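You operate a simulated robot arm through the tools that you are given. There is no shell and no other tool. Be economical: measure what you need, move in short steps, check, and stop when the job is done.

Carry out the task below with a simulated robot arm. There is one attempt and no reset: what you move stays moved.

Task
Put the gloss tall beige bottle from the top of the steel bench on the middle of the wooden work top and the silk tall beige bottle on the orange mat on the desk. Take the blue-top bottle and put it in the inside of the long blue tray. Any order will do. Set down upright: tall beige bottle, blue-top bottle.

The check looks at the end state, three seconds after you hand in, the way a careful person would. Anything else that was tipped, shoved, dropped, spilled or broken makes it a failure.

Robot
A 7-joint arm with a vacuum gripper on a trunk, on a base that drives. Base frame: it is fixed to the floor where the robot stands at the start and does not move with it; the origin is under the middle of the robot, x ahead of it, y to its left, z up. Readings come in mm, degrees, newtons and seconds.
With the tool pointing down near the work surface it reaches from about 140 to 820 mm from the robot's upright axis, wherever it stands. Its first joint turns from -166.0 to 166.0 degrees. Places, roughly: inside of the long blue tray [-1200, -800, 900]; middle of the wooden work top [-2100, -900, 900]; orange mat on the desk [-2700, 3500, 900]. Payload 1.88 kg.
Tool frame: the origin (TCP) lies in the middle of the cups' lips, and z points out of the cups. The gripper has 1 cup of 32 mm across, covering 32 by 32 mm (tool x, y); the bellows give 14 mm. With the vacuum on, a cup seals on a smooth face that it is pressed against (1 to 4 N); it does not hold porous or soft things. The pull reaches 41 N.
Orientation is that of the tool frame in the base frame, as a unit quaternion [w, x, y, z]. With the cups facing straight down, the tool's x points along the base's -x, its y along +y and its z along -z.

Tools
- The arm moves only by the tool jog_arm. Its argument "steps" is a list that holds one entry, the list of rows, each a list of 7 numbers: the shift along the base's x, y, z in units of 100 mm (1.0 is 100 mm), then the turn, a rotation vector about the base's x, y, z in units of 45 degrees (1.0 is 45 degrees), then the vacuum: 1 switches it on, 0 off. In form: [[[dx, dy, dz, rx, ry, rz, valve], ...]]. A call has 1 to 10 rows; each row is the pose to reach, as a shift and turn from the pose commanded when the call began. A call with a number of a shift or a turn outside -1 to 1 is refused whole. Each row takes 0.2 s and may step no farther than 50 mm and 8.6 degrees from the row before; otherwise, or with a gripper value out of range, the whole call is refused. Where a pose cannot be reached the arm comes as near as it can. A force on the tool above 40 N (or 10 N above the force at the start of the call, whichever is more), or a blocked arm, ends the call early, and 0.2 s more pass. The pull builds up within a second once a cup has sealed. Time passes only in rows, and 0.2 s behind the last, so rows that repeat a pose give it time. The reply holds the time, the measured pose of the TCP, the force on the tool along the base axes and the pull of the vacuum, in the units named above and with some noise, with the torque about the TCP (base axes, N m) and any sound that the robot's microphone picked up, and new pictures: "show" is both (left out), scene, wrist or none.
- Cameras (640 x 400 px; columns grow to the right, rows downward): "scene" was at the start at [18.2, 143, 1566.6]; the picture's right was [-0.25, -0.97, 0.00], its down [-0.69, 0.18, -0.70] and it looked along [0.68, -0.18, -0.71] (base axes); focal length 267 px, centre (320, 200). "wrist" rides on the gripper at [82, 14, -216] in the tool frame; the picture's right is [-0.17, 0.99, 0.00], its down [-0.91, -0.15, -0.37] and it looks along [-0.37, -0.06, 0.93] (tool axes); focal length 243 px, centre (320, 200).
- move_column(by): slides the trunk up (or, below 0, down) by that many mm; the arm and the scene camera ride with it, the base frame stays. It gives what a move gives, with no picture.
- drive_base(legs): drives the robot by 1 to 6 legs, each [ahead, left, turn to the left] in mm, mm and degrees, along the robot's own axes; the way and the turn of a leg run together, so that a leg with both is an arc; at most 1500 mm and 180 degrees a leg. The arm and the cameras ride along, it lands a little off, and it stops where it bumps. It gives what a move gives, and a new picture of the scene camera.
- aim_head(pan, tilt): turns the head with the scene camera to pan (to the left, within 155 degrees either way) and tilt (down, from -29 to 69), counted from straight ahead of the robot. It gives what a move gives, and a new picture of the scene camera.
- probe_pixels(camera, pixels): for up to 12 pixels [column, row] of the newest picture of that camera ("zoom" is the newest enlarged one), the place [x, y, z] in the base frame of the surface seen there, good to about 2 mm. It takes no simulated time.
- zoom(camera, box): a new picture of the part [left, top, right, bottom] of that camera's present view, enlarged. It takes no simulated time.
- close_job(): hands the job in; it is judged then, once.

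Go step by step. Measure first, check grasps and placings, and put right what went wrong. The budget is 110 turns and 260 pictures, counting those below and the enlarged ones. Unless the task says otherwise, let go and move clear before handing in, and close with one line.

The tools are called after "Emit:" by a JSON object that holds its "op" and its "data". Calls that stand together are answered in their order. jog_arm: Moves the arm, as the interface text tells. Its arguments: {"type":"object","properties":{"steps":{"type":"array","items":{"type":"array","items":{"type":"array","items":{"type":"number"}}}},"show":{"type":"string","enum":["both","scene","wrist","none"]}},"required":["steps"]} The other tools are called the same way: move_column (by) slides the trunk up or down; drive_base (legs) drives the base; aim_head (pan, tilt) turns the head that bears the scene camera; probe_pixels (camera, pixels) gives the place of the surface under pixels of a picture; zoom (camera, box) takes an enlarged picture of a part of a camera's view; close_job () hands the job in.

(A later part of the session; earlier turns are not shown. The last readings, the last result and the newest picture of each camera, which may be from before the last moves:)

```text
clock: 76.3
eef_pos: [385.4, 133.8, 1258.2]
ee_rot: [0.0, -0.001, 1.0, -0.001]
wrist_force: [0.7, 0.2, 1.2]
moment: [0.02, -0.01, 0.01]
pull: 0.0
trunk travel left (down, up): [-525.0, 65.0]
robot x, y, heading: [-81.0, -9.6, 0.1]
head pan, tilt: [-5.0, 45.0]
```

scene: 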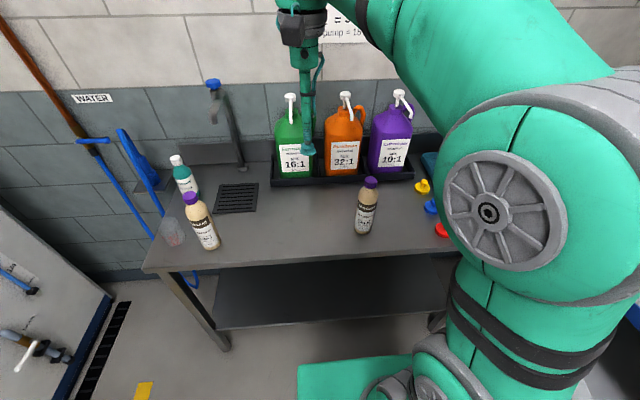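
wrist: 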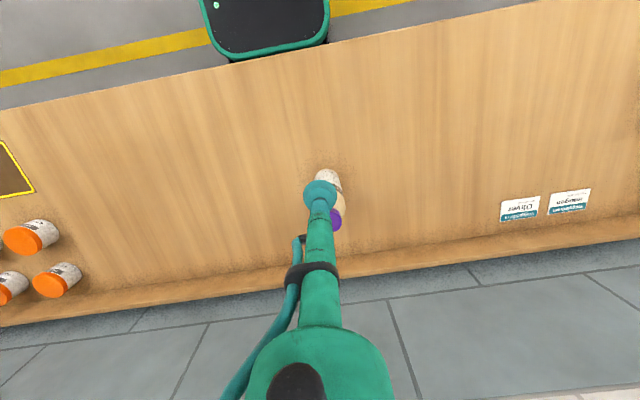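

SILK stands alone at (370,185). I'll move the wrist next to it to measure its cap exactly.

Emit:
{"op": "jog_arm", "data": {"steps": [[[0.1, -0.45, 0, 0, 0, 0, 0], [0.2, -0.9, 0, 0, 0, 0, 0], [0.2, -1, 0, 0, 0, 0, 0]]], "show": "none"}}

Emit:
{"op": "jog_arm", "data": {"steps": [[[0.1, -0.45, 0, 0, 0, 0, 0], [0.2, -0.9, 0, 0, 0, 0, 0], [0.2, -1, -0.2, 0, 0, 0, 0]]], "show": "none"}}

Emit:
{"op": "jog_arm", "data": {"steps": [[[0, -0.2, -0.4, 0, 0, 0, 0], [0, -0.2, -0.8, 0, 0, 0, 0], [0, -0.2, -0.85, 0, 0, 0, 0], [0, -0.2, -0.85, 0, 0, 0, 0]]], "show": "wrist"}}

```text
clock: 77.1
eef_pos: [405.4, 32.8, 1259.4]
ee_rot: [0.0, 0.0, 1.0, 0.0]
wrist_force: [-0.3, 0.5, -0.1]
moment: [0.01, 0.02, 0.0]
pull: 0.0
trunk travel left (down, up): [-525.0, 65.0]
robot x, y, heading: [-85.1, -7.6, 0.2]
head pan, tilt: [-5.0, 45.0]
```

```text
clock: 77.9
eef_pos: [425.0, -66.6, 1238.4]
ee_rot: [0.0, -0.001, 1.0, -0.001]
wrist_force: [0.5, 0.1, 0.0]
moment: [0.04, 0.0, 0.02]
pull: 0.1
trunk travel left (down, up): [-525.0, 65.0]
robot x, y, heading: [-84.7, -13.5, 0.0]
head pan, tilt: [-5.0, 45.0]
```

```text
clock: 78.9
eef_pos: [425.6, -86.4, 1153.2]
ee_rot: [-0.001, -0.001, 1.0, -0.001]
wrist_force: [0.8, 0.2, 0.7]
moment: [0.01, -0.02, 0.0]
pull: 0.0
trunk travel left (down, up): [-525.0, 65.0]
robot x, y, heading: [-84.8, -6.2, 0.1]
head pan, tilt: [-5.0, 45.0]
```

wrist: 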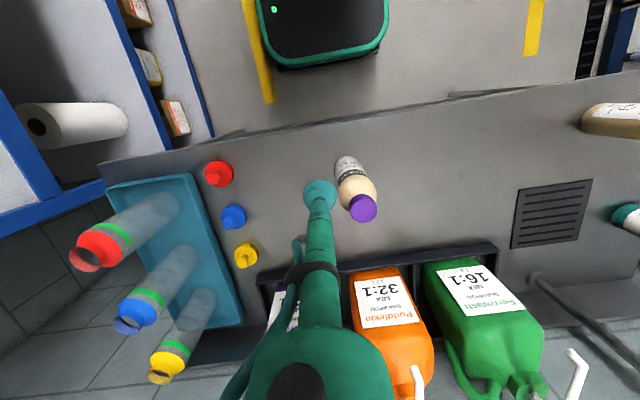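

Emit:
{"op": "zoom", "data": {"camera": "wrist", "box": [342, 192, 382, 224]}}

Emit:
{"op": "probe_pixels", "data": {"camera": "zoom", "pixels": [[320, 240], [250, 240], [390, 240], [320, 170], [320, 310], [270, 190], [370, 190], [270, 290], [370, 290]]}}

```text
12.50 times, centred on (362, 208) of wrist
```

zoom: 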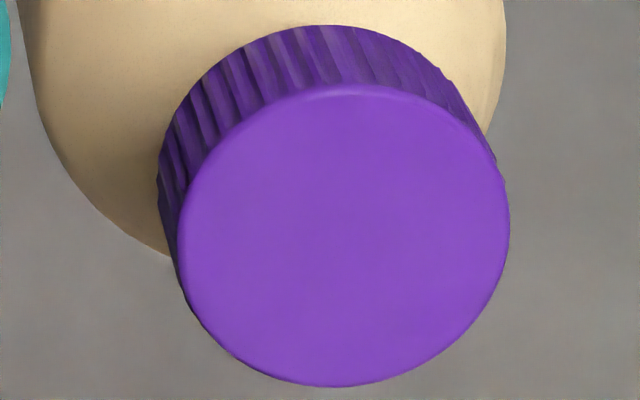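

```text
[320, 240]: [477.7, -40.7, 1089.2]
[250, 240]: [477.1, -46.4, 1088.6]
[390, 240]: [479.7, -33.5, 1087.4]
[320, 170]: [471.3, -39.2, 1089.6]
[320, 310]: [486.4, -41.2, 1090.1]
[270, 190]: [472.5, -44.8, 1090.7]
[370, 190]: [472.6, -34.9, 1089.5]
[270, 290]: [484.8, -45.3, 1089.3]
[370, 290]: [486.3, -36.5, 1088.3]
```

The cap centre is about (478.7,-38.0,1089). I'll approach and press with the vacuum on.

Emit:
{"op": "jog_arm", "data": {"steps": [[[0.27, 0.25, -0.1, 0, 0, 0, 0], [0.532, 0.482, -0.3, 0, 0, 0, 0], [0.532, 0.482, -0.55, 0, 0, 0, 1], [0.532, 0.482, -0.65, 0, 0, 0, 1], [0.532, 0.482, -0.69, 0, 0, 0, 1], [0.532, 0.482, -0.7, 0, 0, 0, 1], [0.532, 0.482, -0.7, 0, 0, 0, 1], [0.532, 0.482, -0.7, 0, 0, 0, 1]]], "show": "none"}}

```text
clock: 80.7
eef_pos: [478.7, -36.1, 1086.0]
ee_rot: [0.001, -0.001, 1.0, 0.0]
wrist_force: [1.3, 2.3, 29.6]
moment: [0.01, -0.15, 0.01]
pull: 40.7
trunk travel left (down, up): [-525.0, 65.0]
robot x, y, heading: [-81.2, -8.6, -0.0]
head pan, tilt: [-5.0, 45.0]
```

Sealed at 40.7 N. I'll lift, retract, back down the aisle, and look toward the trailer door.

Emit:
{"op": "jog_arm", "data": {"steps": [[[0, 0, 0.05, 0, 0, 0, 1], [0, 0, 0.15, 0, 0, 0, 1], [0, 0, 0.3, 0, 0, 0, 1], [0, 0, 0.5, 0, 0, 0, 1], [0, 0, 0.7, 0, 0, 0, 1], [0, 0, 0.9, 0, 0, 0, 1], [0, 0, 1, 0, 0, 0, 1]]], "show": "none"}}

Emit:
{"op": "jog_arm", "data": {"steps": [[[-0.2, 0, 0.3, 0, 0, 0, 1], [-0.5, 0, 0.6, 0, 0, 0, 1], [-0.9, 0, 0.8, 0, 0, 0, 1], [-1, 0, 0.8, 0, 0, 0, 1]]], "show": "wrist"}}

Emit:
{"op": "drive_base", "data": {"legs": [[-1400, 0, 0], [-800, 0, 0]]}}

Emit:
{"op": "aim_head", "data": {"pan": 135, "tilt": 25}}

```text
clock: 82.3
eef_pos: [480.8, -37.4, 1183.2]
ee_rot: [-0.001, -0.001, 1.0, 0.0]
wrist_force: [-0.2, -0.8, -3.2]
moment: [0.01, 0.0, 0.0]
pull: 40.8
trunk travel left (down, up): [-525.0, 65.0]
robot x, y, heading: [-82.1, -4.0, 0.1]
head pan, tilt: [-5.0, 45.0]
```

```text
clock: 83.3
eef_pos: [378.1, -38.5, 1263.7]
ee_rot: [-0.001, -0.002, 1.0, 0.0]
wrist_force: [-0.4, 0.0, -3.4]
moment: [0.01, -0.02, 0.0]
pull: 40.4
trunk travel left (down, up): [-525.0, 65.0]
robot x, y, heading: [-83.1, -9.1, 0.2]
head pan, tilt: [-5.0, 45.0]
```

wrist: 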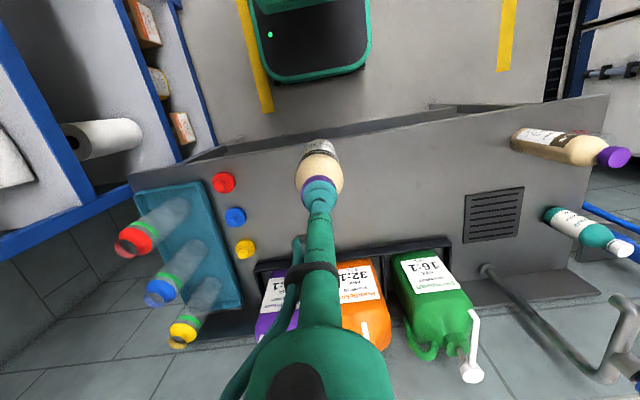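

```text
clock: 94.2
eef_pos: [-1819.8, -36.2, 1262.9]
ee_rot: [0.001, -0.003, 1.0, 0.0]
wrist_force: [0.2, -0.4, -3.1]
moment: [-0.01, -0.05, 0.01]
pull: 40.3
trunk travel left (down, up): [-525.0, 65.0]
robot x, y, heading: [-2284.8, -8.3, 0.6]
head pan, tilt: [-5.0, 45.0]
```

scene: 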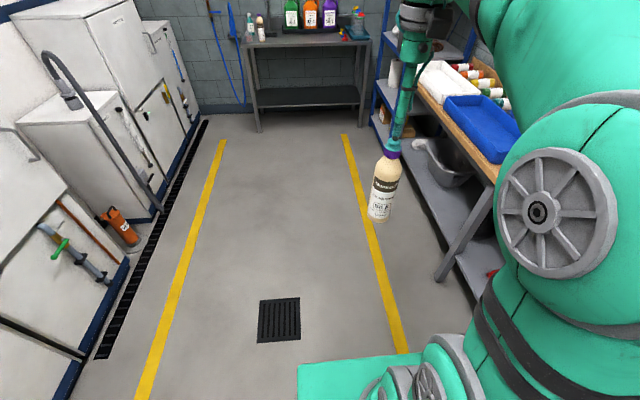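

```text
clock: 96.4
eef_pos: [-1820.2, -37.0, 1263.7]
ee_rot: [0.0, -0.004, 1.0, 0.0]
wrist_force: [-0.2, 0.2, -4.0]
moment: [-0.02, 0.04, -0.01]
pull: 40.5
trunk travel left (down, up): [-525.0, 65.0]
robot x, y, heading: [-2281.8, -9.5, 0.4]
head pan, tilt: [135.0, 25.0]
```

scene: 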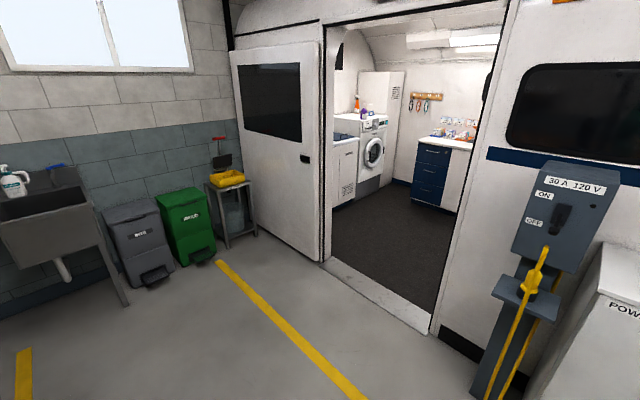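

Emit:
{"op": "probe_pixels", "data": {"camera": "scene", "pixels": [[326, 262], [424, 326], [380, 200], [410, 202], [452, 205], [446, 144], [345, 205], [335, 215], [480, 380], [470, 340], [375, 280], [380, 160]]}}

Emit:
{"op": "zoom", "data": {"camera": "scene", "box": [310, 40, 510, 340]}}

```text
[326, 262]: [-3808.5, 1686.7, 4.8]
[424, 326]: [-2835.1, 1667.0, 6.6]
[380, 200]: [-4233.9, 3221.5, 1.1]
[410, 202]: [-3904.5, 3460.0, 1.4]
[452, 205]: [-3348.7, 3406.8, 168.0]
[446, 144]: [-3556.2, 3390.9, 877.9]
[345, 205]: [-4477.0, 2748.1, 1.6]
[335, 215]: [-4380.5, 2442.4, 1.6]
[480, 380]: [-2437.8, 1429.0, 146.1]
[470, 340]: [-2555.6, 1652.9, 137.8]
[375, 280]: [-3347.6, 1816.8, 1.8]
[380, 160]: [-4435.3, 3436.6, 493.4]
```

```text
1.33 times, centred on (410, 190) of scene
```

zoom: 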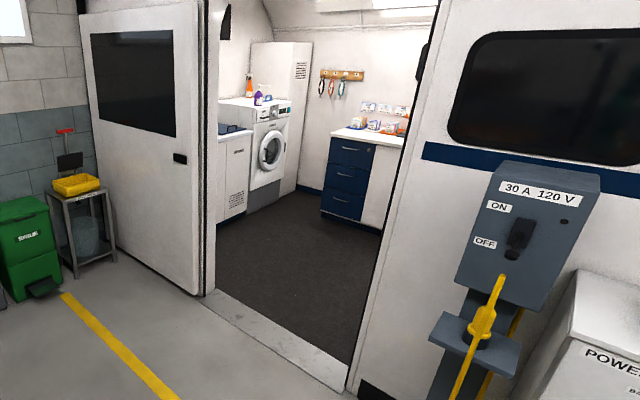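

The doorway spans x ≈ -3800 to -2840 at y ≈ 1680, with a level floor and the desk front at y ≈ 3390. I'll check the door header height before driving in.

Emit:
{"op": "probe_pixels", "data": {"camera": "scene", "pixels": [[335, 24], [420, 12], [480, 5], [322, 30], [430, 40], [250, 270], [230, 240], [238, 60]]}}

Emit:
{"op": "drive_base", "data": {"legs": [[-1030, 0, 0], [0, 0, 90]]}}

Emit:
{"op": "aim_head", "data": {"pan": 0, "tilt": 5}}

```text
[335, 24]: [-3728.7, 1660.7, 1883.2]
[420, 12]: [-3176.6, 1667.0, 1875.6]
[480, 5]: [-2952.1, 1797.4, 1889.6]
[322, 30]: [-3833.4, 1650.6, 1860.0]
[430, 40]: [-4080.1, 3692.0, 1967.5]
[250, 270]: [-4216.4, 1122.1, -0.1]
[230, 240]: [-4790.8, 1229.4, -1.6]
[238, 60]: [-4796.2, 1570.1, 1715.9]
```

```text
clock: 105.6
eef_pos: [-3298.3, 443.8, 1263.0]
ee_rot: [0.0, 0.718, -0.696, 0.0]
wrist_force: [0.9, 0.8, -3.0]
moment: [0.04, -0.01, 0.02]
pull: 40.6
trunk travel left (down, up): [-525.0, 65.0]
robot x, y, heading: [-3316.6, -17.3, 91.8]
head pan, tilt: [135.0, 25.0]
```

scene: 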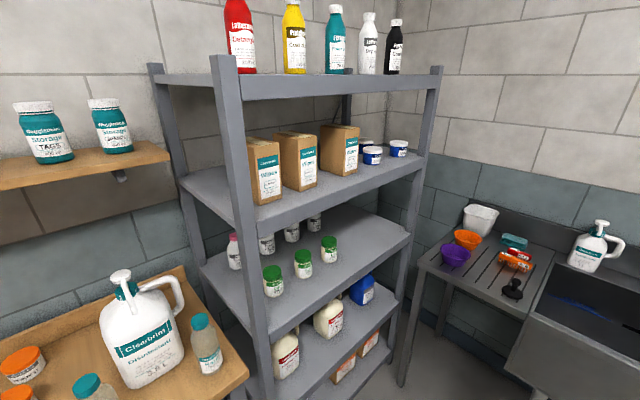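

```text
clock: 107.8
eef_pos: [-3297.9, 444.2, 1264.3]
ee_rot: [0.0, 0.719, -0.695, 0.001]
wrist_force: [-0.1, 0.3, -4.2]
moment: [0.0, 0.01, -0.03]
pull: 40.8
trunk travel left (down, up): [-525.0, 65.0]
robot x, y, heading: [-3315.2, -17.9, 91.8]
head pan, tilt: [0.0, 5.0]
```

scene: 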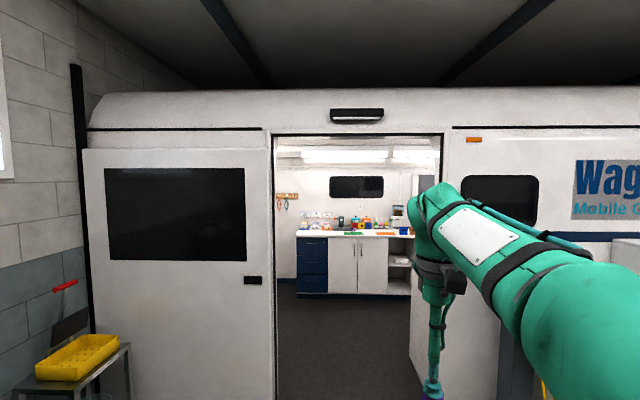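

The header is at 1880 mm and the arm's wrist top is near camera height (about 1570), so it should clear. I'll check how far right the arm bulges and zoom on the desk.

Emit:
{"op": "probe_pixels", "data": {"camera": "scene", "pixels": [[630, 300], [600, 280], [520, 230], [445, 185], [540, 370], [637, 390]]}}

Emit:
{"op": "zoom", "data": {"camera": "scene", "box": [270, 170, 440, 310]}}

Emit:
{"op": "aim_head", "data": {"pan": -45, "tilt": 45}}

Emit:
{"op": "probe_pixels", "data": {"camera": "scene", "pixels": [[500, 200], [560, 200], [620, 200], [450, 300], [550, 300], [620, 300], [550, 100]]}}

```text
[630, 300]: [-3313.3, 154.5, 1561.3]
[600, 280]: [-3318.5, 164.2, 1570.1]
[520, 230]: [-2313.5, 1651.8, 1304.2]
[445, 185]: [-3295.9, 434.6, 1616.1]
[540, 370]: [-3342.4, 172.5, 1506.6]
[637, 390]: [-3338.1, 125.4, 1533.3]
```

```text
2.86 times, centred on (355, 240) of scene
```

zoom: 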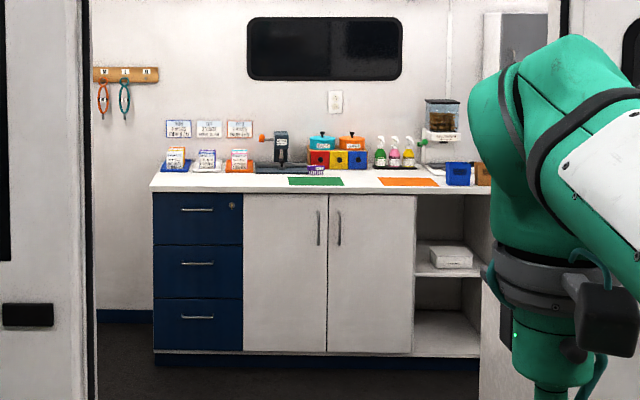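

```text
clock: 108.9
eef_pos: [-3298.8, 443.7, 1263.7]
ee_rot: [0.001, 0.719, -0.695, 0.0]
wrist_force: [0.4, 0.4, -2.8]
moment: [0.0, 0.02, 0.01]
pull: 40.9
trunk travel left (down, up): [-525.0, 65.0]
robot x, y, heading: [-3316.8, -19.9, 91.7]
head pan, tilt: [-45.0, 45.0]
```

scene: 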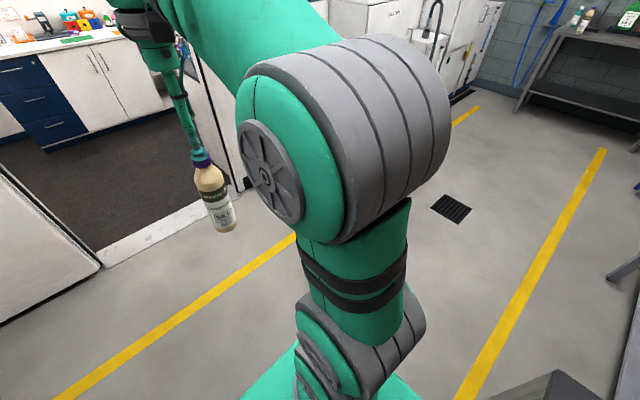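

```text
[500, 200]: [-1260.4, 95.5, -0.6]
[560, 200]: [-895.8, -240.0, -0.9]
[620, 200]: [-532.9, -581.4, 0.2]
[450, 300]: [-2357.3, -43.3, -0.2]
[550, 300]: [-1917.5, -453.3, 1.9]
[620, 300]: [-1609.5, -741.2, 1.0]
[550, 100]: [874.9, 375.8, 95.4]
```

The path looks clear. I'll straighten the heading and drive through the door, then look at the desk.

Emit:
{"op": "drive_base", "data": {"legs": [[0, 0, -1.8], [1400, 0, 0], [1000, 0, 0]]}}

Emit:
{"op": "aim_head", "data": {"pan": -35, "tilt": 35}}

```text
clock: 121.1
eef_pos: [-3301.3, 2848.6, 1263.7]
ee_rot: [0.0, 0.71, -0.704, 0.001]
wrist_force: [-0.9, -0.3, -2.9]
moment: [0.01, 0.01, 0.0]
pull: 40.4
trunk travel left (down, up): [-525.0, 65.0]
robot x, y, heading: [-3329.5, 2384.3, 90.5]
head pan, tilt: [-45.0, 45.0]
```

scene: 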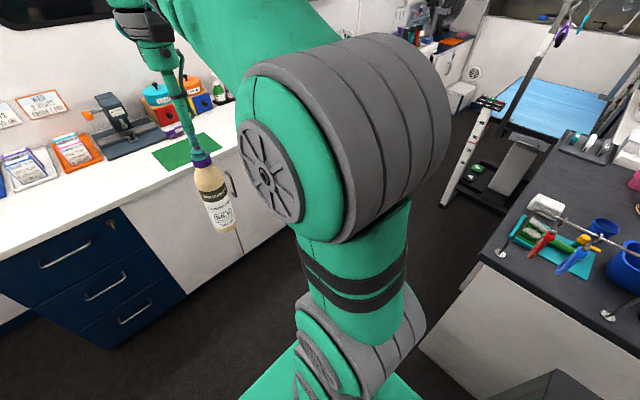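

```text
clock: 121.8
eef_pos: [-3301.4, 2847.4, 1264.1]
ee_rot: [0.001, 0.71, -0.704, 0.0]
wrist_force: [-0.5, 0.3, -3.9]
moment: [-0.01, 0.02, 0.03]
pull: 40.6
trunk travel left (down, up): [-525.0, 65.0]
robot x, y, heading: [-3326.5, 2390.2, 90.6]
head pan, tilt: [-35.0, 35.0]
```

scene: 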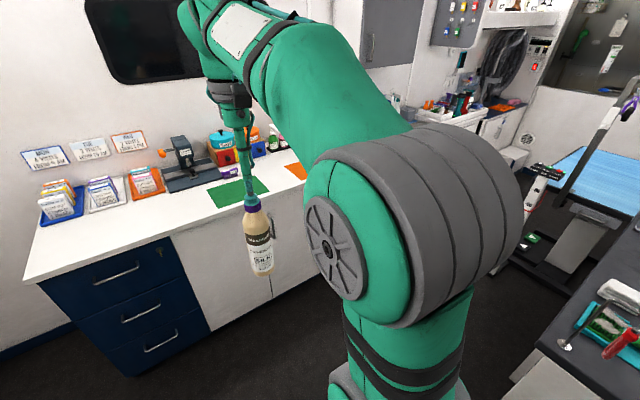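

There is a dark counter to the right at (600,330). I'll measure the desk, mat and counter before sliding sideways.

Emit:
{"op": "probe_pixels", "data": {"camera": "scene", "pixels": [[540, 340], [620, 260], [575, 395], [513, 375], [295, 170], [240, 190], [45, 275], [190, 228], [290, 225], [285, 290], [520, 255], [565, 275]]}}

Emit:
{"op": "aim_head", "data": {"pan": -85, "tilt": 45}}

```text
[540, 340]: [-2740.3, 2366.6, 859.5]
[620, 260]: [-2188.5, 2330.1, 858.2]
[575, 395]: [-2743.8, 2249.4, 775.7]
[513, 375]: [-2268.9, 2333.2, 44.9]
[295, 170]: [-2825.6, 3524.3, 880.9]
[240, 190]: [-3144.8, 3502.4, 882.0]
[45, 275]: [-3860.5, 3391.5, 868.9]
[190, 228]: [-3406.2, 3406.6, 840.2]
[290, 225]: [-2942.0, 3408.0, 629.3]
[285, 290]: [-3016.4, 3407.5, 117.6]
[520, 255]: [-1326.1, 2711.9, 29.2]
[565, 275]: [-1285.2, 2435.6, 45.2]
```

```text
clock: 123.0
eef_pos: [-3301.7, 2848.2, 1264.2]
ee_rot: [0.0, 0.71, -0.704, 0.001]
wrist_force: [0.6, 0.3, -3.3]
moment: [0.01, 0.0, 0.03]
pull: 41.3
trunk travel left (down, up): [-525.0, 65.0]
robot x, y, heading: [-3330.9, 2384.3, 90.5]
head pan, tilt: [-85.0, 45.0]
```

scene: 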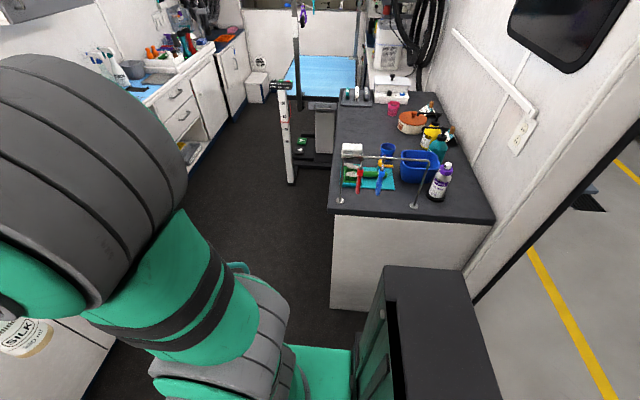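

The counter's near end is at x ≈ -2745, so I'll stay left of it. Standing at about (-3070,2880) puts the mat within reach diagonally.

Emit:
{"op": "drive_base", "data": {"legs": [[0, -250, 0], [480, 0, 0]]}}

Emit:
{"op": "aim_head", "data": {"pan": -20, "tilt": 45}}

```text
clock: 127.2
eef_pos: [-3061.4, 3328.2, 1263.5]
ee_rot: [0.0, 0.713, -0.702, 0.002]
wrist_force: [-0.3, -0.7, -3.0]
moment: [0.02, 0.0, 0.02]
pull: 40.0
trunk travel left (down, up): [-525.0, 65.0]
robot x, y, heading: [-3082.5, 2865.7, 90.7]
head pan, tilt: [-85.0, 45.0]
```

scene: 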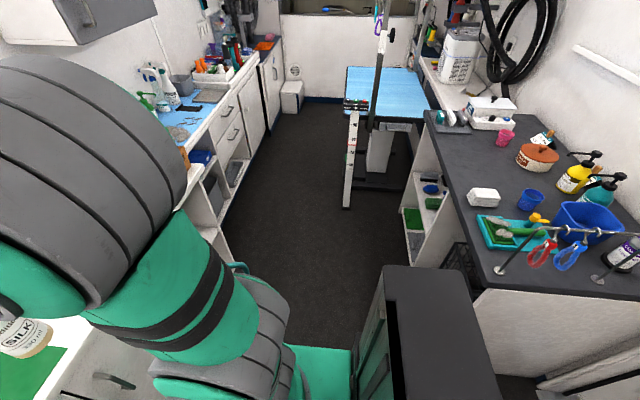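

```text
clock: 128.6
eef_pos: [-3060.5, 3326.6, 1264.1]
ee_rot: [0.001, 0.713, -0.701, 0.001]
wrist_force: [0.0, 0.3, -3.2]
moment: [-0.02, 0.02, -0.01]
pull: 40.4
trunk travel left (down, up): [-525.0, 65.0]
robot x, y, heading: [-3080.7, 2861.5, 91.0]
head pan, tilt: [-20.0, 45.0]
```

scene: 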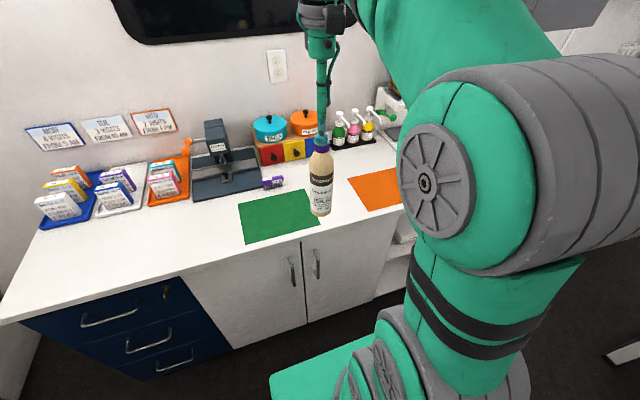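

Emit:
{"op": "probe_pixels", "data": {"camera": "scene", "pixels": [[350, 178], [370, 208], [396, 172], [378, 190], [385, 205], [302, 118], [360, 135], [265, 155]]}}

Emit:
{"op": "jog_arm", "data": {"steps": [[[0.4, 0, 0, 0, 0, 0, 1], [0.8, 0, 0, 0, 0, 0, 1], [1, 0.2, 0, 0, 0, 0, 1]]], "show": "wrist"}}

```text
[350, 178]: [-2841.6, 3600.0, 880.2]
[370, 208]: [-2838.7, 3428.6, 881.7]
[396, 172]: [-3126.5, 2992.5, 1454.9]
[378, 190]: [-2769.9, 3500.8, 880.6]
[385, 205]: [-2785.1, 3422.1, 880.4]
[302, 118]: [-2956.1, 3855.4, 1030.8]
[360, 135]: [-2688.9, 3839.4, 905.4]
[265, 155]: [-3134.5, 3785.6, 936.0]
```

```text
clock: 129.4
eef_pos: [-2960.4, 3347.6, 1264.9]
ee_rot: [0.001, 0.713, -0.702, 0.001]
wrist_force: [0.2, 0.3, -2.5]
moment: [0.07, 0.04, 0.0]
pull: 40.7
trunk travel left (down, up): [-525.0, 65.0]
robot x, y, heading: [-3086.1, 2864.6, 90.6]
head pan, tilt: [-20.0, 45.0]
```

wrist: 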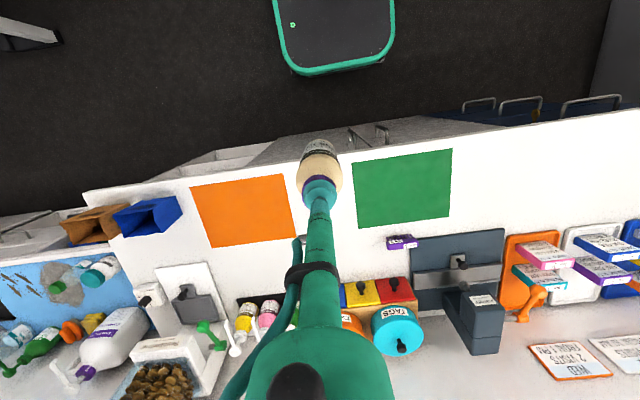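

The orange mat is visible at (245,212). I'll probe its corners.

Emit:
{"op": "probe_pixels", "data": {"camera": "wrist", "pixels": [[194, 190], [282, 178], [294, 236], [212, 245], [245, 212], [150, 215]]}}

```text
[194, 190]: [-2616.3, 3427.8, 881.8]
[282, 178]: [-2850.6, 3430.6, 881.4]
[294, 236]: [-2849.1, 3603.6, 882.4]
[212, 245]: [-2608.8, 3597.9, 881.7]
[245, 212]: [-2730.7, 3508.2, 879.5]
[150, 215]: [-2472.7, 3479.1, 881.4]
```

The mat centre is about (-2731,3514). I'll move there and lower to just above it.

Emit:
{"op": "jog_arm", "data": {"steps": [[[0.35, 0.25, 0, 0, 0, 0, 1], [0.7, 0.5, 0, 0, 0, 0, 1], [1, 0.7, 0, 0, 0, 0, 1]]], "show": "none"}}

Emit:
{"op": "jog_arm", "data": {"steps": [[[0.35, 0.3, 0, 0, 0, 0, 1], [0.7, 0.6, 0, 0, 0, 0, 1], [1, 0.85, 0, 0, 0, 0, 1]]], "show": "none"}}

Emit:
{"op": "jog_arm", "data": {"steps": [[[0.26, 0.1, -0.2, 0, 0, 0, 1], [0.26, 0.1, -0.5, 0, 0, 0, 1], [0.26, 0.1, -0.8, 0, 0, 0, 1], [0.26, 0.1, -0.95, 0, 0, 0, 1]]], "show": "none"}}

Emit:
{"op": "jog_arm", "data": {"steps": [[[0, 0, -0.3, 0, 0, 0, 1], [0, 0, -0.55, 0, 0, 0, 1], [0, 0, -0.7, 0, 0, 0, 1], [0, 0, -0.7, 0, 0, 0, 1]]], "show": "both"}}

```text
clock: 130.2
eef_pos: [-2859.1, 3417.1, 1262.5]
ee_rot: [0.0, 0.712, -0.702, 0.0]
wrist_force: [0.0, -0.3, -4.1]
moment: [-0.03, -0.03, -0.01]
pull: 40.4
trunk travel left (down, up): [-525.0, 65.0]
robot x, y, heading: [-3082.4, 2867.1, 90.8]
head pan, tilt: [-20.0, 45.0]
```

```text
clock: 131.0
eef_pos: [-2784.4, 3471.5, 1249.8]
ee_rot: [-0.001, 0.713, -0.702, 0.0]
wrist_force: [-0.6, -0.9, -2.8]
moment: [0.02, -0.04, -0.01]
pull: 40.8
out of reach, approached as far as the arm can: row 2, 3
trunk travel left (down, up): [-525.0, 65.0]
robot x, y, heading: [-3078.8, 2866.3, 90.8]
head pan, tilt: [-20.0, 45.0]
```

```text
clock: 132.0
eef_pos: [-2758.0, 3483.0, 1152.9]
ee_rot: [0.0, 0.712, -0.702, 0.0]
wrist_force: [-0.1, 0.3, -3.7]
moment: [0.0, 0.02, 0.01]
pull: 40.5
out of reach, approached as far as the arm can: row 1
trunk travel left (down, up): [-525.0, 65.0]
robot x, y, heading: [-3085.6, 2863.9, 91.1]
head pan, tilt: [-20.0, 45.0]
```

```text
clock: 133.0
eef_pos: [-2758.1, 3482.8, 1088.1]
ee_rot: [-0.004, 0.713, -0.702, -0.001]
wrist_force: [0.7, 3.2, 27.4]
moment: [-0.05, 0.06, -0.05]
pull: 40.8
trunk travel left (down, up): [-525.0, 65.0]
robot x, y, heading: [-3084.3, 2860.4, 90.7]
head pan, tilt: [-20.0, 45.0]
```

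scene: 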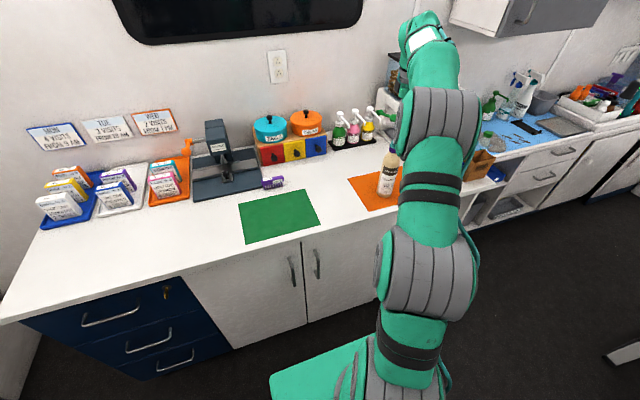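
wrist: 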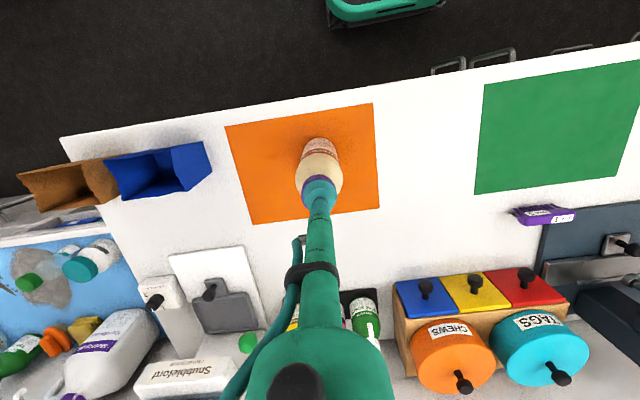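

The bottle has touched down at (-2758,3483), fully inside the mat outline. I'll ease the force, release and lift.

Emit:
{"op": "jog_arm", "data": {"steps": [[[0, 0, 0.02, 0, 0, 0, 1], [0, 0, 0.03, 0, 0, 0, 0], [0, 0, 0.03, 0, 0, 0, 0], [0, 0, 0.03, 0, 0, 0, 0], [0, 0, 0.03, 0, 0, 0, 0], [0, 0, 0.03, 0, 0, 0, 0]]], "show": "none"}}

Emit:
{"op": "jog_arm", "data": {"steps": [[[0, 0, 0.05, 0, 0, 0, 0], [0, 0, 0.2, 0, 0, 0, 0], [0, 0, 0.5, 0, 0, 0, 0], [0, 0, 0.9, 0, 0, 0, 0], [-0.3, -0.3, 1, 0, 0, 0, 0], [-0.6, -0.6, 1, 0, 0, 0, 0], [-0.9, -0.9, 1, 0, 0, 0, 0]]], "show": "both"}}

```text
clock: 134.4
eef_pos: [-2758.4, 3483.0, 1086.0]
ee_rot: [0.001, 0.713, -0.701, 0.001]
wrist_force: [-0.1, 0.9, 1.2]
moment: [0.0, 0.01, 0.01]
pull: 0.1
trunk travel left (down, up): [-525.0, 65.0]
robot x, y, heading: [-3084.2, 2862.3, 90.8]
head pan, tilt: [-20.0, 45.0]
```

```text
clock: 136.0
eef_pos: [-2847.1, 3391.8, 1185.7]
ee_rot: [0.001, 0.712, -0.702, 0.001]
wrist_force: [-0.2, 0.3, -0.4]
moment: [-0.05, 0.01, 0.01]
pull: 0.0
trunk travel left (down, up): [-525.0, 65.0]
robot x, y, heading: [-3085.6, 2865.3, 90.8]
head pan, tilt: [-20.0, 45.0]
```

scene: 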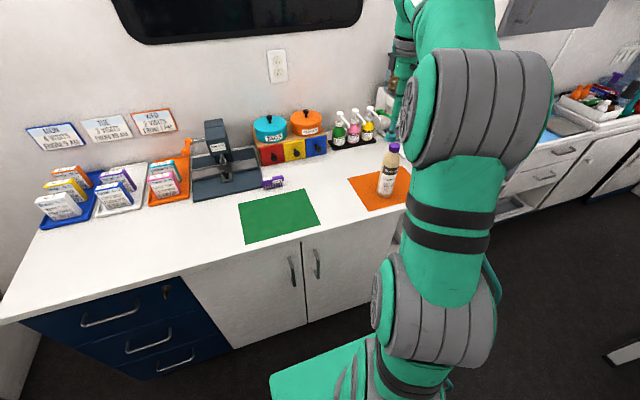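
wrist: 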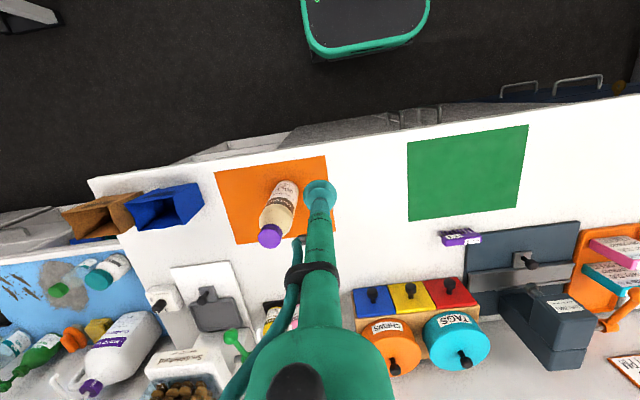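

SILK stands upright on the mat. Now I'll centre the arm and drive back out through the door.

Emit:
{"op": "jog_arm", "data": {"steps": [[[-0.4, -0.2, 0.2, 0, 0, 0, 0], [-0.8, -0.4, 0.5, 0, 0, 0, 0], [-1, -0.6, 0.7, 0, 0, 0, 0]]], "show": "none"}}

Emit:
{"op": "jog_arm", "data": {"steps": [[[-0.4, 0, 0, 0, 0, 0, 0], [-0.8, 0, 0, 0, 0, 0, 0], [-1, 0, 0, 0, 0, 0, 0]]], "show": "none"}}

Emit:
{"op": "drive_base", "data": {"legs": [[-480, 0, 0], [0, 245, -0.8], [-1400, 0, 0], [-1000, 0, 0]]}}

```text
refused: row 2 steps farther than a row can; nothing moved
```

```text
clock: 136.8
eef_pos: [-2948.3, 3393.4, 1187.3]
ee_rot: [0.0, 0.712, -0.702, 0.0]
wrist_force: [-0.2, -0.9, -0.5]
moment: [0.02, -0.03, -0.01]
pull: 0.1
trunk travel left (down, up): [-525.0, 65.0]
robot x, y, heading: [-3079.5, 2866.2, 91.0]
head pan, tilt: [-20.0, 45.0]
```

```text
clock: 152.4
eef_pos: [-3170.0, 506.3, 1187.2]
ee_rot: [0.001, 0.71, -0.704, 0.0]
wrist_force: [0.0, -0.5, 0.0]
moment: [-0.01, 0.01, -0.01]
pull: 0.1
trunk travel left (down, up): [-525.0, 65.0]
robot x, y, heading: [-3311.0, -24.1, 90.3]
head pan, tilt: [-20.0, 45.0]
```

scene: 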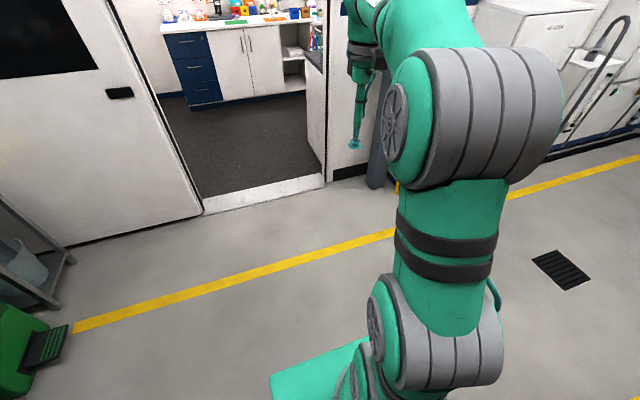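

I'm back in the aisle. I'll drive to about x = -700 and practise the horizontal tool orientation in free space.

Emit:
{"op": "drive_base", "data": {"legs": [[0, 0, -90.3], [1500, 0, 0], [1100, 0, 0]]}}

Emit:
{"op": "jog_arm", "data": {"steps": [[[0, 0, 0, 0, 0, 0.19, 0], [0, 0, 0, 0, 0, 0.38, 0], [0, 0, 0, 0, 0, 0.57, 0], [0, 0, 0, 0, 0, 0.76, 0], [0, 0, 0, 0, 0, 0.95, 0]]], "show": "none"}}

```text
clock: 168.9
eef_pos: [-187.7, -147.5, 1185.7]
ee_rot: [-0.001, -0.006, 1.0, 0.0]
wrist_force: [-0.4, -0.2, -0.2]
moment: [0.0, -0.01, -0.02]
pull: 0.0
trunk travel left (down, up): [-525.0, 65.0]
robot x, y, heading: [-715.7, -8.9, 0.9]
head pan, tilt: [-20.0, 45.0]
```

scene: 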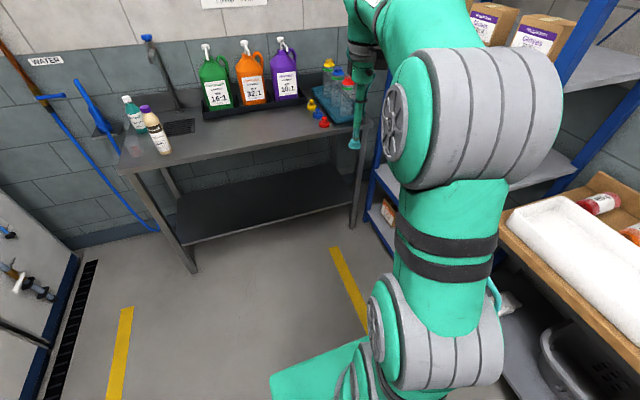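

```text
clock: 170.1
eef_pos: [-186.5, -147.7, 1187.6]
ee_rot: [0.0, -0.371, 0.929, 0.0]
wrist_force: [-0.6, 0.3, -0.1]
moment: [-0.01, 0.02, 0.0]
pull: 0.1
trunk travel left (down, up): [-525.0, 65.0]
robot x, y, heading: [-717.8, -8.9, 0.6]
head pan, tilt: [-20.0, 45.0]
```

The yaw works. I'll continue turning toward 180° and zoom on the bottles in the tray from here.

Emit:
{"op": "jog_arm", "data": {"steps": [[[0, 0, 0, 0, 0, 0.19, 0], [0, 0, 0, 0, 0, 0.38, 0], [0, 0, 0, 0, 0, 0.57, 0], [0, 0, 0, 0, 0, 0.76, 0], [0, 0, 0, 0, 0, 0.95, 0]]], "show": "none"}}

Emit:
{"op": "jog_arm", "data": {"steps": [[[0, 0, 0, 0, 0, 0.19, 0], [0, 0, 0, 0, 0, 0.38, 0], [0, 0, 0, 0, 0, 0.57, 0], [0, 0, 0, 0, 0, 0.76, 0], [0, 0, 0, 0, 0, 0.95, 0]]], "show": "none"}}

Emit:
{"op": "jog_arm", "data": {"steps": [[[0, 0, 0, 0, 0, 0.19, 0], [0, 0, 0, 0, 0, 0.38, 0], [0, 0, 0, 0, 0, 0.57, 0], [0, 0, 0, 0, 0, 0.76, 0], [0, 0, 0, 0, 0, 0.95, 0]]], "show": "scene"}}

Emit:
{"op": "zoom", "data": {"camera": "scene", "box": [290, 50, 380, 140]}}

```text
clock: 171.3
eef_pos: [-187.0, -146.2, 1188.3]
ee_rot: [-0.001, -0.684, 0.729, -0.001]
wrist_force: [1.1, -0.5, 0.1]
moment: [-0.01, 0.04, 0.04]
pull: 0.1
trunk travel left (down, up): [-525.0, 65.0]
robot x, y, heading: [-712.3, -10.0, 0.7]
head pan, tilt: [-20.0, 45.0]
```

```text
clock: 172.5
eef_pos: [-189.6, -146.3, 1180.2]
ee_rot: [-0.001, 0.88, -0.474, 0.002]
wrist_force: [-0.6, -0.4, -1.5]
moment: [-0.02, -0.06, -0.01]
pull: 0.1
out of reach, approached as far as the arm can: row 5
trunk travel left (down, up): [-525.0, 65.0]
robot x, y, heading: [-717.3, -8.3, 0.8]
head pan, tilt: [-20.0, 45.0]
```

```text
clock: 173.7
eef_pos: [-219.6, 15.5, 1078.5]
ee_rot: [0.049, 0.984, -0.167, 0.047]
wrist_force: [-4.2, 3.2, -5.3]
moment: [-0.49, -0.8, 0.08]
pull: 0.0
out of reach, approached as far as the arm can: row 1, 2, 3, 4, 5
trunk travel left (down, up): [-525.0, 65.0]
robot x, y, heading: [-715.1, -10.6, 0.5]
head pan, tilt: [-20.0, 45.0]
```

scene: 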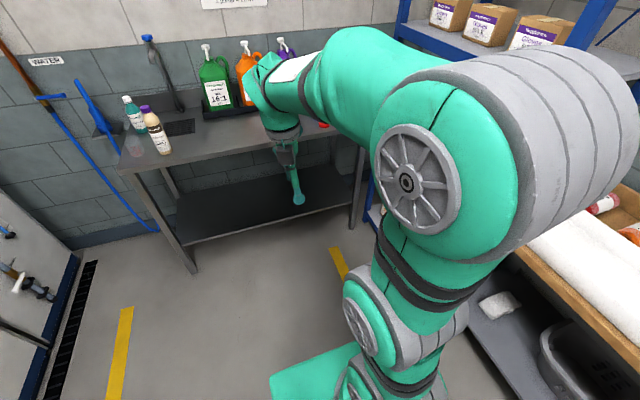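

```text
4.44 times, centred on (335, 95) of scene
```

zoom: 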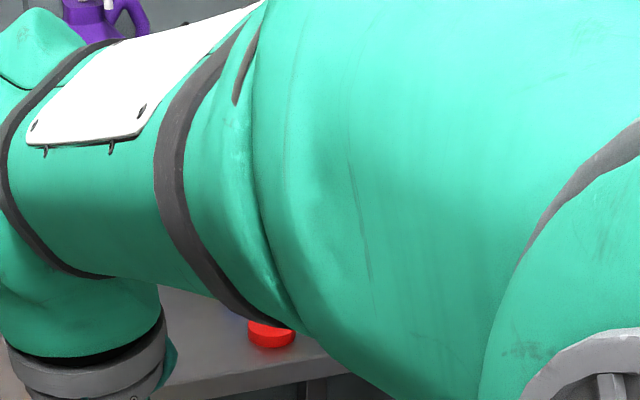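

The wrist joint hit its limit near +125° of yaw. I'll unwind and try the other direction.

Emit:
{"op": "jog_arm", "data": {"steps": [[[0, 0, 0, 0, 0, -0.19, 0], [0, 0, 0, 0, 0, -0.38, 0], [0, 0, 0, 0, 0, -0.57, 0], [0, 0, 0, 0, 0, -0.76, 0], [0, 0, 0, 0, 0, -0.95, 0]]], "show": "none"}}

Emit:
{"op": "jog_arm", "data": {"steps": [[[0, 0, 0, 0, 0, -0.19, 0], [0, 0, 0, 0, 0, -0.38, 0], [0, 0, 0, 0, 0, -0.57, 0], [0, 0, 0, 0, 0, -0.76, 0], [0, 0, 0, 0, 0, -0.95, 0]]], "show": "none"}}

Emit:
{"op": "jog_arm", "data": {"steps": [[[0, 0, 0, 0, 0, -0.19, 0], [0, 0, 0, 0, 0, -0.38, 0], [0, 0, 0, 0, 0, -0.57, 0], [0, 0, 0, 0, 0, -0.76, 0], [0, 0, 0, 0, 0, -0.95, 0]]], "show": "none"}}

Emit:
{"op": "jog_arm", "data": {"steps": [[[0, 0, 0, 0, 0, -0.19, 0], [0, 0, 0, 0, 0, -0.38, 0], [0, 0, 0, 0, 0, -0.57, 0], [0, 0, 0, 0, 0, -0.76, 0], [0, 0, 0, 0, 0, -0.95, 0]]], "show": "scene"}}

```text
clock: 174.9
eef_pos: [-225.3, 14.2, 1073.7]
ee_rot: [0.061, 0.855, -0.515, 0.017]
wrist_force: [-0.7, 0.1, 0.1]
moment: [-0.02, -0.04, 0.03]
pull: 0.0
trunk travel left (down, up): [-525.0, 65.0]
robot x, y, heading: [-715.1, -10.3, 0.8]
head pan, tilt: [-20.0, 45.0]
```

```text
clock: 176.1
eef_pos: [-224.7, 11.5, 1073.2]
ee_rot: [-0.064, -0.61, 0.79, 0.007]
wrist_force: [0.9, -0.7, -0.4]
moment: [-0.02, -0.01, -0.03]
pull: 0.1
trunk travel left (down, up): [-525.0, 65.0]
robot x, y, heading: [-714.9, -11.9, 0.9]
head pan, tilt: [-20.0, 45.0]
```

```text
clock: 177.3
eef_pos: [-224.9, 12.7, 1073.8]
ee_rot: [-0.055, -0.279, 0.958, 0.031]
wrist_force: [-0.1, 0.2, 0.0]
moment: [0.03, -0.03, -0.01]
pull: 0.0
trunk travel left (down, up): [-525.0, 65.0]
robot x, y, heading: [-718.3, -9.1, 0.6]
head pan, tilt: [-20.0, 45.0]
```

```text
clock: 178.5
eef_pos: [-224.7, 13.4, 1073.4]
ee_rot: [-0.04, 0.09, 0.994, 0.048]
wrist_force: [-0.3, 0.3, -1.4]
moment: [-0.01, 0.01, -0.01]
pull: 0.1
trunk travel left (down, up): [-525.0, 65.0]
robot x, y, heading: [-719.3, -10.6, 0.8]
head pan, tilt: [-20.0, 45.0]
```

scene: 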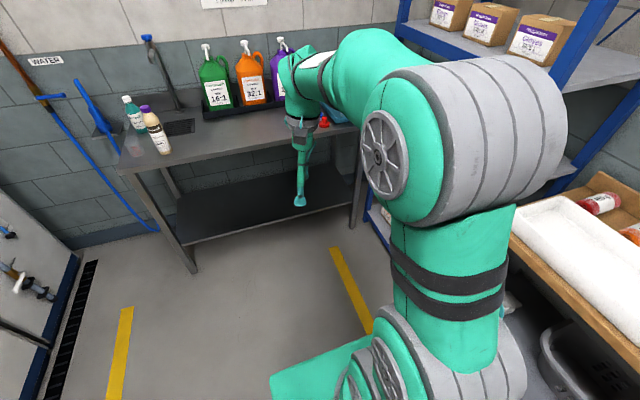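

Yaw is now -10°. I'll continue in the negative direction.

Emit:
{"op": "jog_arm", "data": {"steps": [[[0, 0, 0.1, 0, 0, -0.19, 0], [0, 0, 0.2, 0, 0, -0.38, 0], [0, 0, 0.3, 0, 0, -0.57, 0], [0, 0, 0.4, 0, 0, -0.76, 0], [0, 0, 0.5, 0, 0, -0.95, 0]]], "show": "none"}}

Emit:
{"op": "jog_arm", "data": {"steps": [[[0, 0, 0.1, 0, 0, -0.19, 0], [0, 0, 0.2, 0, 0, -0.38, 0], [0, 0, 0.3, 0, 0, -0.57, 0], [0, 0, 0.4, 0, 0, -0.76, 0], [0, 0, 0.5, 0, 0, -0.95, 0]]], "show": "none"}}

Emit:
{"op": "jog_arm", "data": {"steps": [[[0, 0, 0, 0, 0, -0.19, 0], [0, 0, 0, 0, 0, -0.38, 0], [0, 0, 0, 0, 0, -0.57, 0], [0, 0, 0, 0, 0, -0.76, 0], [0, 0, 0, 0, 0, -0.95, 0]]], "show": "none"}}

Emit:
{"op": "jog_arm", "data": {"steps": [[[0, 0, 0, 0, 0, -0.19, 0], [0, 0, 0, 0, 0, -0.38, 0], [0, 0, 0, 0, 0, -0.57, 0], [0, 0, 0, 0, 0, -0.76, 0], [0, 0, 0, 0, 0, -0.92, 0]]], "show": "scene"}}

```text
clock: 179.7
eef_pos: [-225.7, 13.9, 1122.8]
ee_rot: [-0.021, 0.446, 0.893, 0.061]
wrist_force: [-0.4, 0.4, 0.6]
moment: [0.01, -0.01, -0.01]
pull: 0.0
trunk travel left (down, up): [-525.0, 65.0]
robot x, y, heading: [-720.1, -13.6, 0.9]
head pan, tilt: [-20.0, 45.0]
```

```text
clock: 180.9
eef_pos: [-225.6, 13.1, 1173.3]
ee_rot: [0.002, 0.74, 0.669, 0.063]
wrist_force: [-0.4, -0.5, 0.1]
moment: [0.02, 0.04, 0.0]
pull: 0.1
trunk travel left (down, up): [-525.0, 65.0]
robot x, y, heading: [-713.2, -9.8, 0.4]
head pan, tilt: [-20.0, 45.0]
```

```text
clock: 182.1
eef_pos: [-225.3, 12.7, 1173.6]
ee_rot: [0.025, 0.933, 0.354, 0.058]
wrist_force: [-0.4, -0.2, 0.2]
moment: [-0.04, 0.02, -0.05]
pull: 0.1
trunk travel left (down, up): [-525.0, 65.0]
robot x, y, heading: [-713.2, -12.7, 1.0]
head pan, tilt: [-20.0, 45.0]
```

```text
clock: 183.3
eef_pos: [-224.9, 14.6, 1173.3]
ee_rot: [0.044, 0.998, 0.0, 0.045]
wrist_force: [-1.4, -0.2, 0.0]
moment: [0.01, 0.0, 0.01]
pull: 0.0
trunk travel left (down, up): [-525.0, 65.0]
robot x, y, heading: [-710.7, -11.4, 0.5]
head pan, tilt: [-20.0, 45.0]
```

scene: 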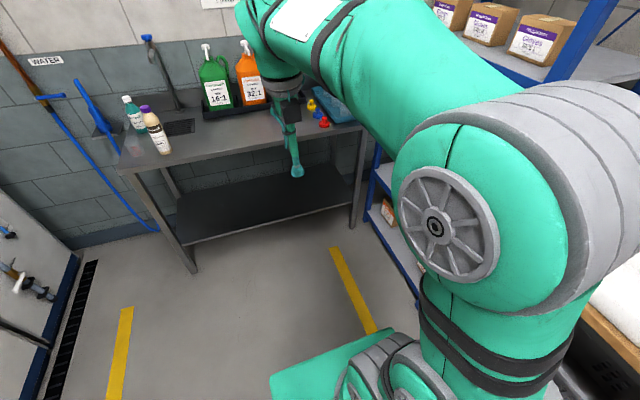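

The tool is at 180° yaw with the camera facing forward. Now I'll tilt the tool up to horizontal in two calls while moving forward.

Emit:
{"op": "jog_arm", "data": {"steps": [[[0.2, 0, 0, 0.023, -0.185, 0, 0], [0.4, 0, 0, 0.045, -0.37, 0, 0], [0.6, 0, 0, 0.068, -0.555, 0, 0], [0.8, 0, 0, 0.09, -0.74, 0, 0], [1.0, 0, 0, 0.113, -0.925, 0, 0]]], "show": "none"}}

Emit:
{"op": "jog_arm", "data": {"steps": [[[0.2, 0, 0, 0, -0.185, 0, 0], [0.4, 0, 0, 0, -0.37, 0, 0], [0.6, 0, 0, 0, -0.555, 0, 0], [0.8, 0, 0, 0, -0.74, 0, 0], [1.0, 0, 0, 0, -0.925, 0, 0]]], "show": "both"}}

```text
clock: 184.6
eef_pos: [-61.4, 15.0, 1207.7]
ee_rot: [0.001, 0.933, -0.015, 0.36]
wrist_force: [-0.2, -0.3, 1.4]
moment: [-0.04, -0.11, 0.01]
pull: 0.1
trunk travel left (down, up): [-525.0, 65.0]
robot x, y, heading: [-713.3, -10.4, 0.8]
head pan, tilt: [-20.0, 45.0]
stopped in row 5: the arm was blocked; the commanded pose is now the measured one
```

```text
clock: 185.1
eef_pos: [-14.3, 13.3, 1120.3]
ee_rot: [0.002, 0.933, -0.006, 0.359]
wrist_force: [-0.8, 0.6, -0.4]
moment: [0.02, -0.09, 0.04]
pull: 0.1
out of reach, approached as far as the arm can: row 1, 2
trunk travel left (down, up): [-525.0, 65.0]
robot x, y, heading: [-713.7, -11.0, 0.7]
head pan, tilt: [-20.0, 45.0]
stopped in row 2: the arm was blocked; the commanded pose is now the measured one
```

scene: 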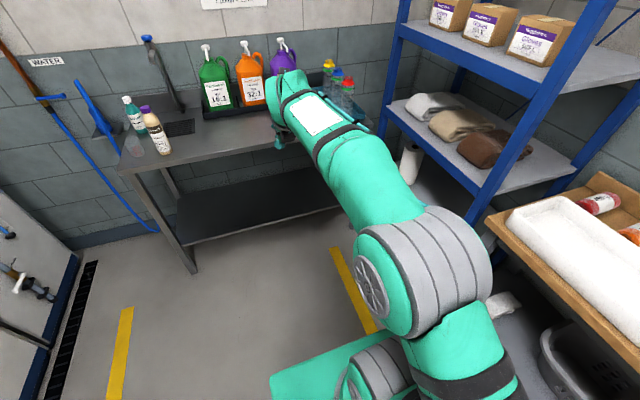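
wrist: 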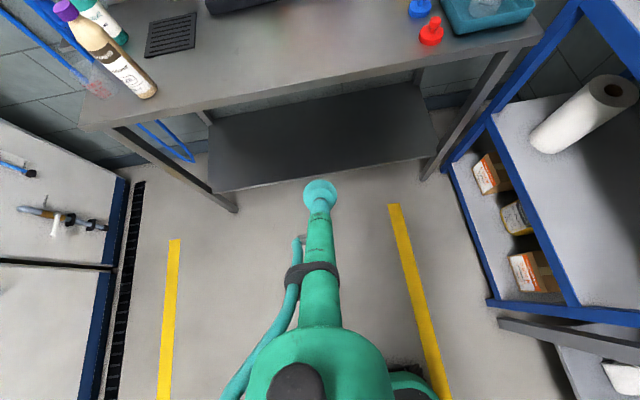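

The tilt stalled at about 42°, probably a wrist limit with the forearm sloping down. Lowering the trunk should let the forearm angle up, so I'll drop it and try again from there.

Emit:
{"op": "move_column", "data": {"by": -400}}

Emit:
{"op": "jog_arm", "data": {"steps": [[[-0.2, 0, 0.45, 0, 0, 0, 0], [-0.4, 0, 0.9, 0, 0, 0, 0], [-0.5, 0, 1, 0, 0, 0, 0]]], "show": "none"}}

Emit:
{"op": "jog_arm", "data": {"steps": [[[-0.2, 0, 0.45, 0, 0, 0, 0], [-0.4, 0, 0.9, 0, 0, 0, 0], [-0.5, 0, 1, 0, 0, 0, 0]]], "show": "none"}}

Emit:
{"op": "jog_arm", "data": {"steps": [[[0, 0, 0.2, 0, -0.185, 0, 0], [0, 0, 0.4, 0, -0.37, 0, 0], [0, 0, 0.6, 0, -0.555, 0, 0], [0, 0, 0.8, 0, -0.74, 0, 0], [0, 0, 1.0, 0, -0.925, 0, 0]]], "show": "scene"}}

```text
clock: 188.9
eef_pos: [-8.4, 15.9, 699.0]
ee_rot: [0.001, 0.938, -0.003, 0.345]
wrist_force: [-0.3, 0.2, 0.2]
moment: [-0.01, -0.02, -0.02]
pull: 0.2
trunk travel left (down, up): [-125.0, 465.0]
robot x, y, heading: [-715.8, -7.7, 0.9]
head pan, tilt: [-20.0, 45.0]
```

```text
clock: 189.7
eef_pos: [-55.3, 16.7, 794.0]
ee_rot: [0.002, 0.94, -0.004, 0.34]
wrist_force: [-0.3, 0.1, 0.2]
moment: [-0.03, 0.0, 0.0]
pull: 0.0
trunk travel left (down, up): [-125.0, 465.0]
robot x, y, heading: [-717.3, -11.8, 0.8]
head pan, tilt: [-20.0, 45.0]
```

```text
clock: 190.5
eef_pos: [-112.9, 16.8, 914.9]
ee_rot: [-0.001, 0.934, -0.003, 0.357]
wrist_force: [-0.2, -0.6, -0.4]
moment: [0.0, -0.01, -0.01]
pull: 0.1
trunk travel left (down, up): [-125.0, 465.0]
robot x, y, heading: [-715.4, -8.9, 0.6]
head pan, tilt: [-20.0, 45.0]
```

```text
clock: 191.1
eef_pos: [-42.9, 8.9, 863.0]
ee_rot: [0.014, 0.915, -0.009, 0.403]
wrist_force: [-0.5, -0.3, -0.6]
moment: [0.02, 0.0, -0.02]
pull: 0.2
out of reach, approached as far as the arm can: row 3
trunk travel left (down, up): [-125.0, 465.0]
robot x, y, heading: [-719.6, -11.8, 0.5]
head pan, tilt: [-20.0, 45.0]
stopped in row 3: the arm was blocked; the commanded pose is now the measured one
```

scene: 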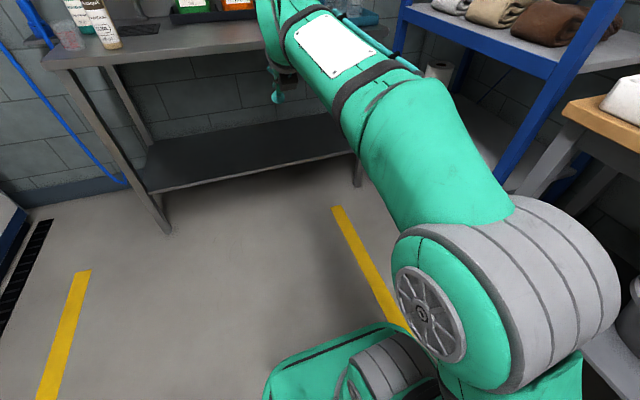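

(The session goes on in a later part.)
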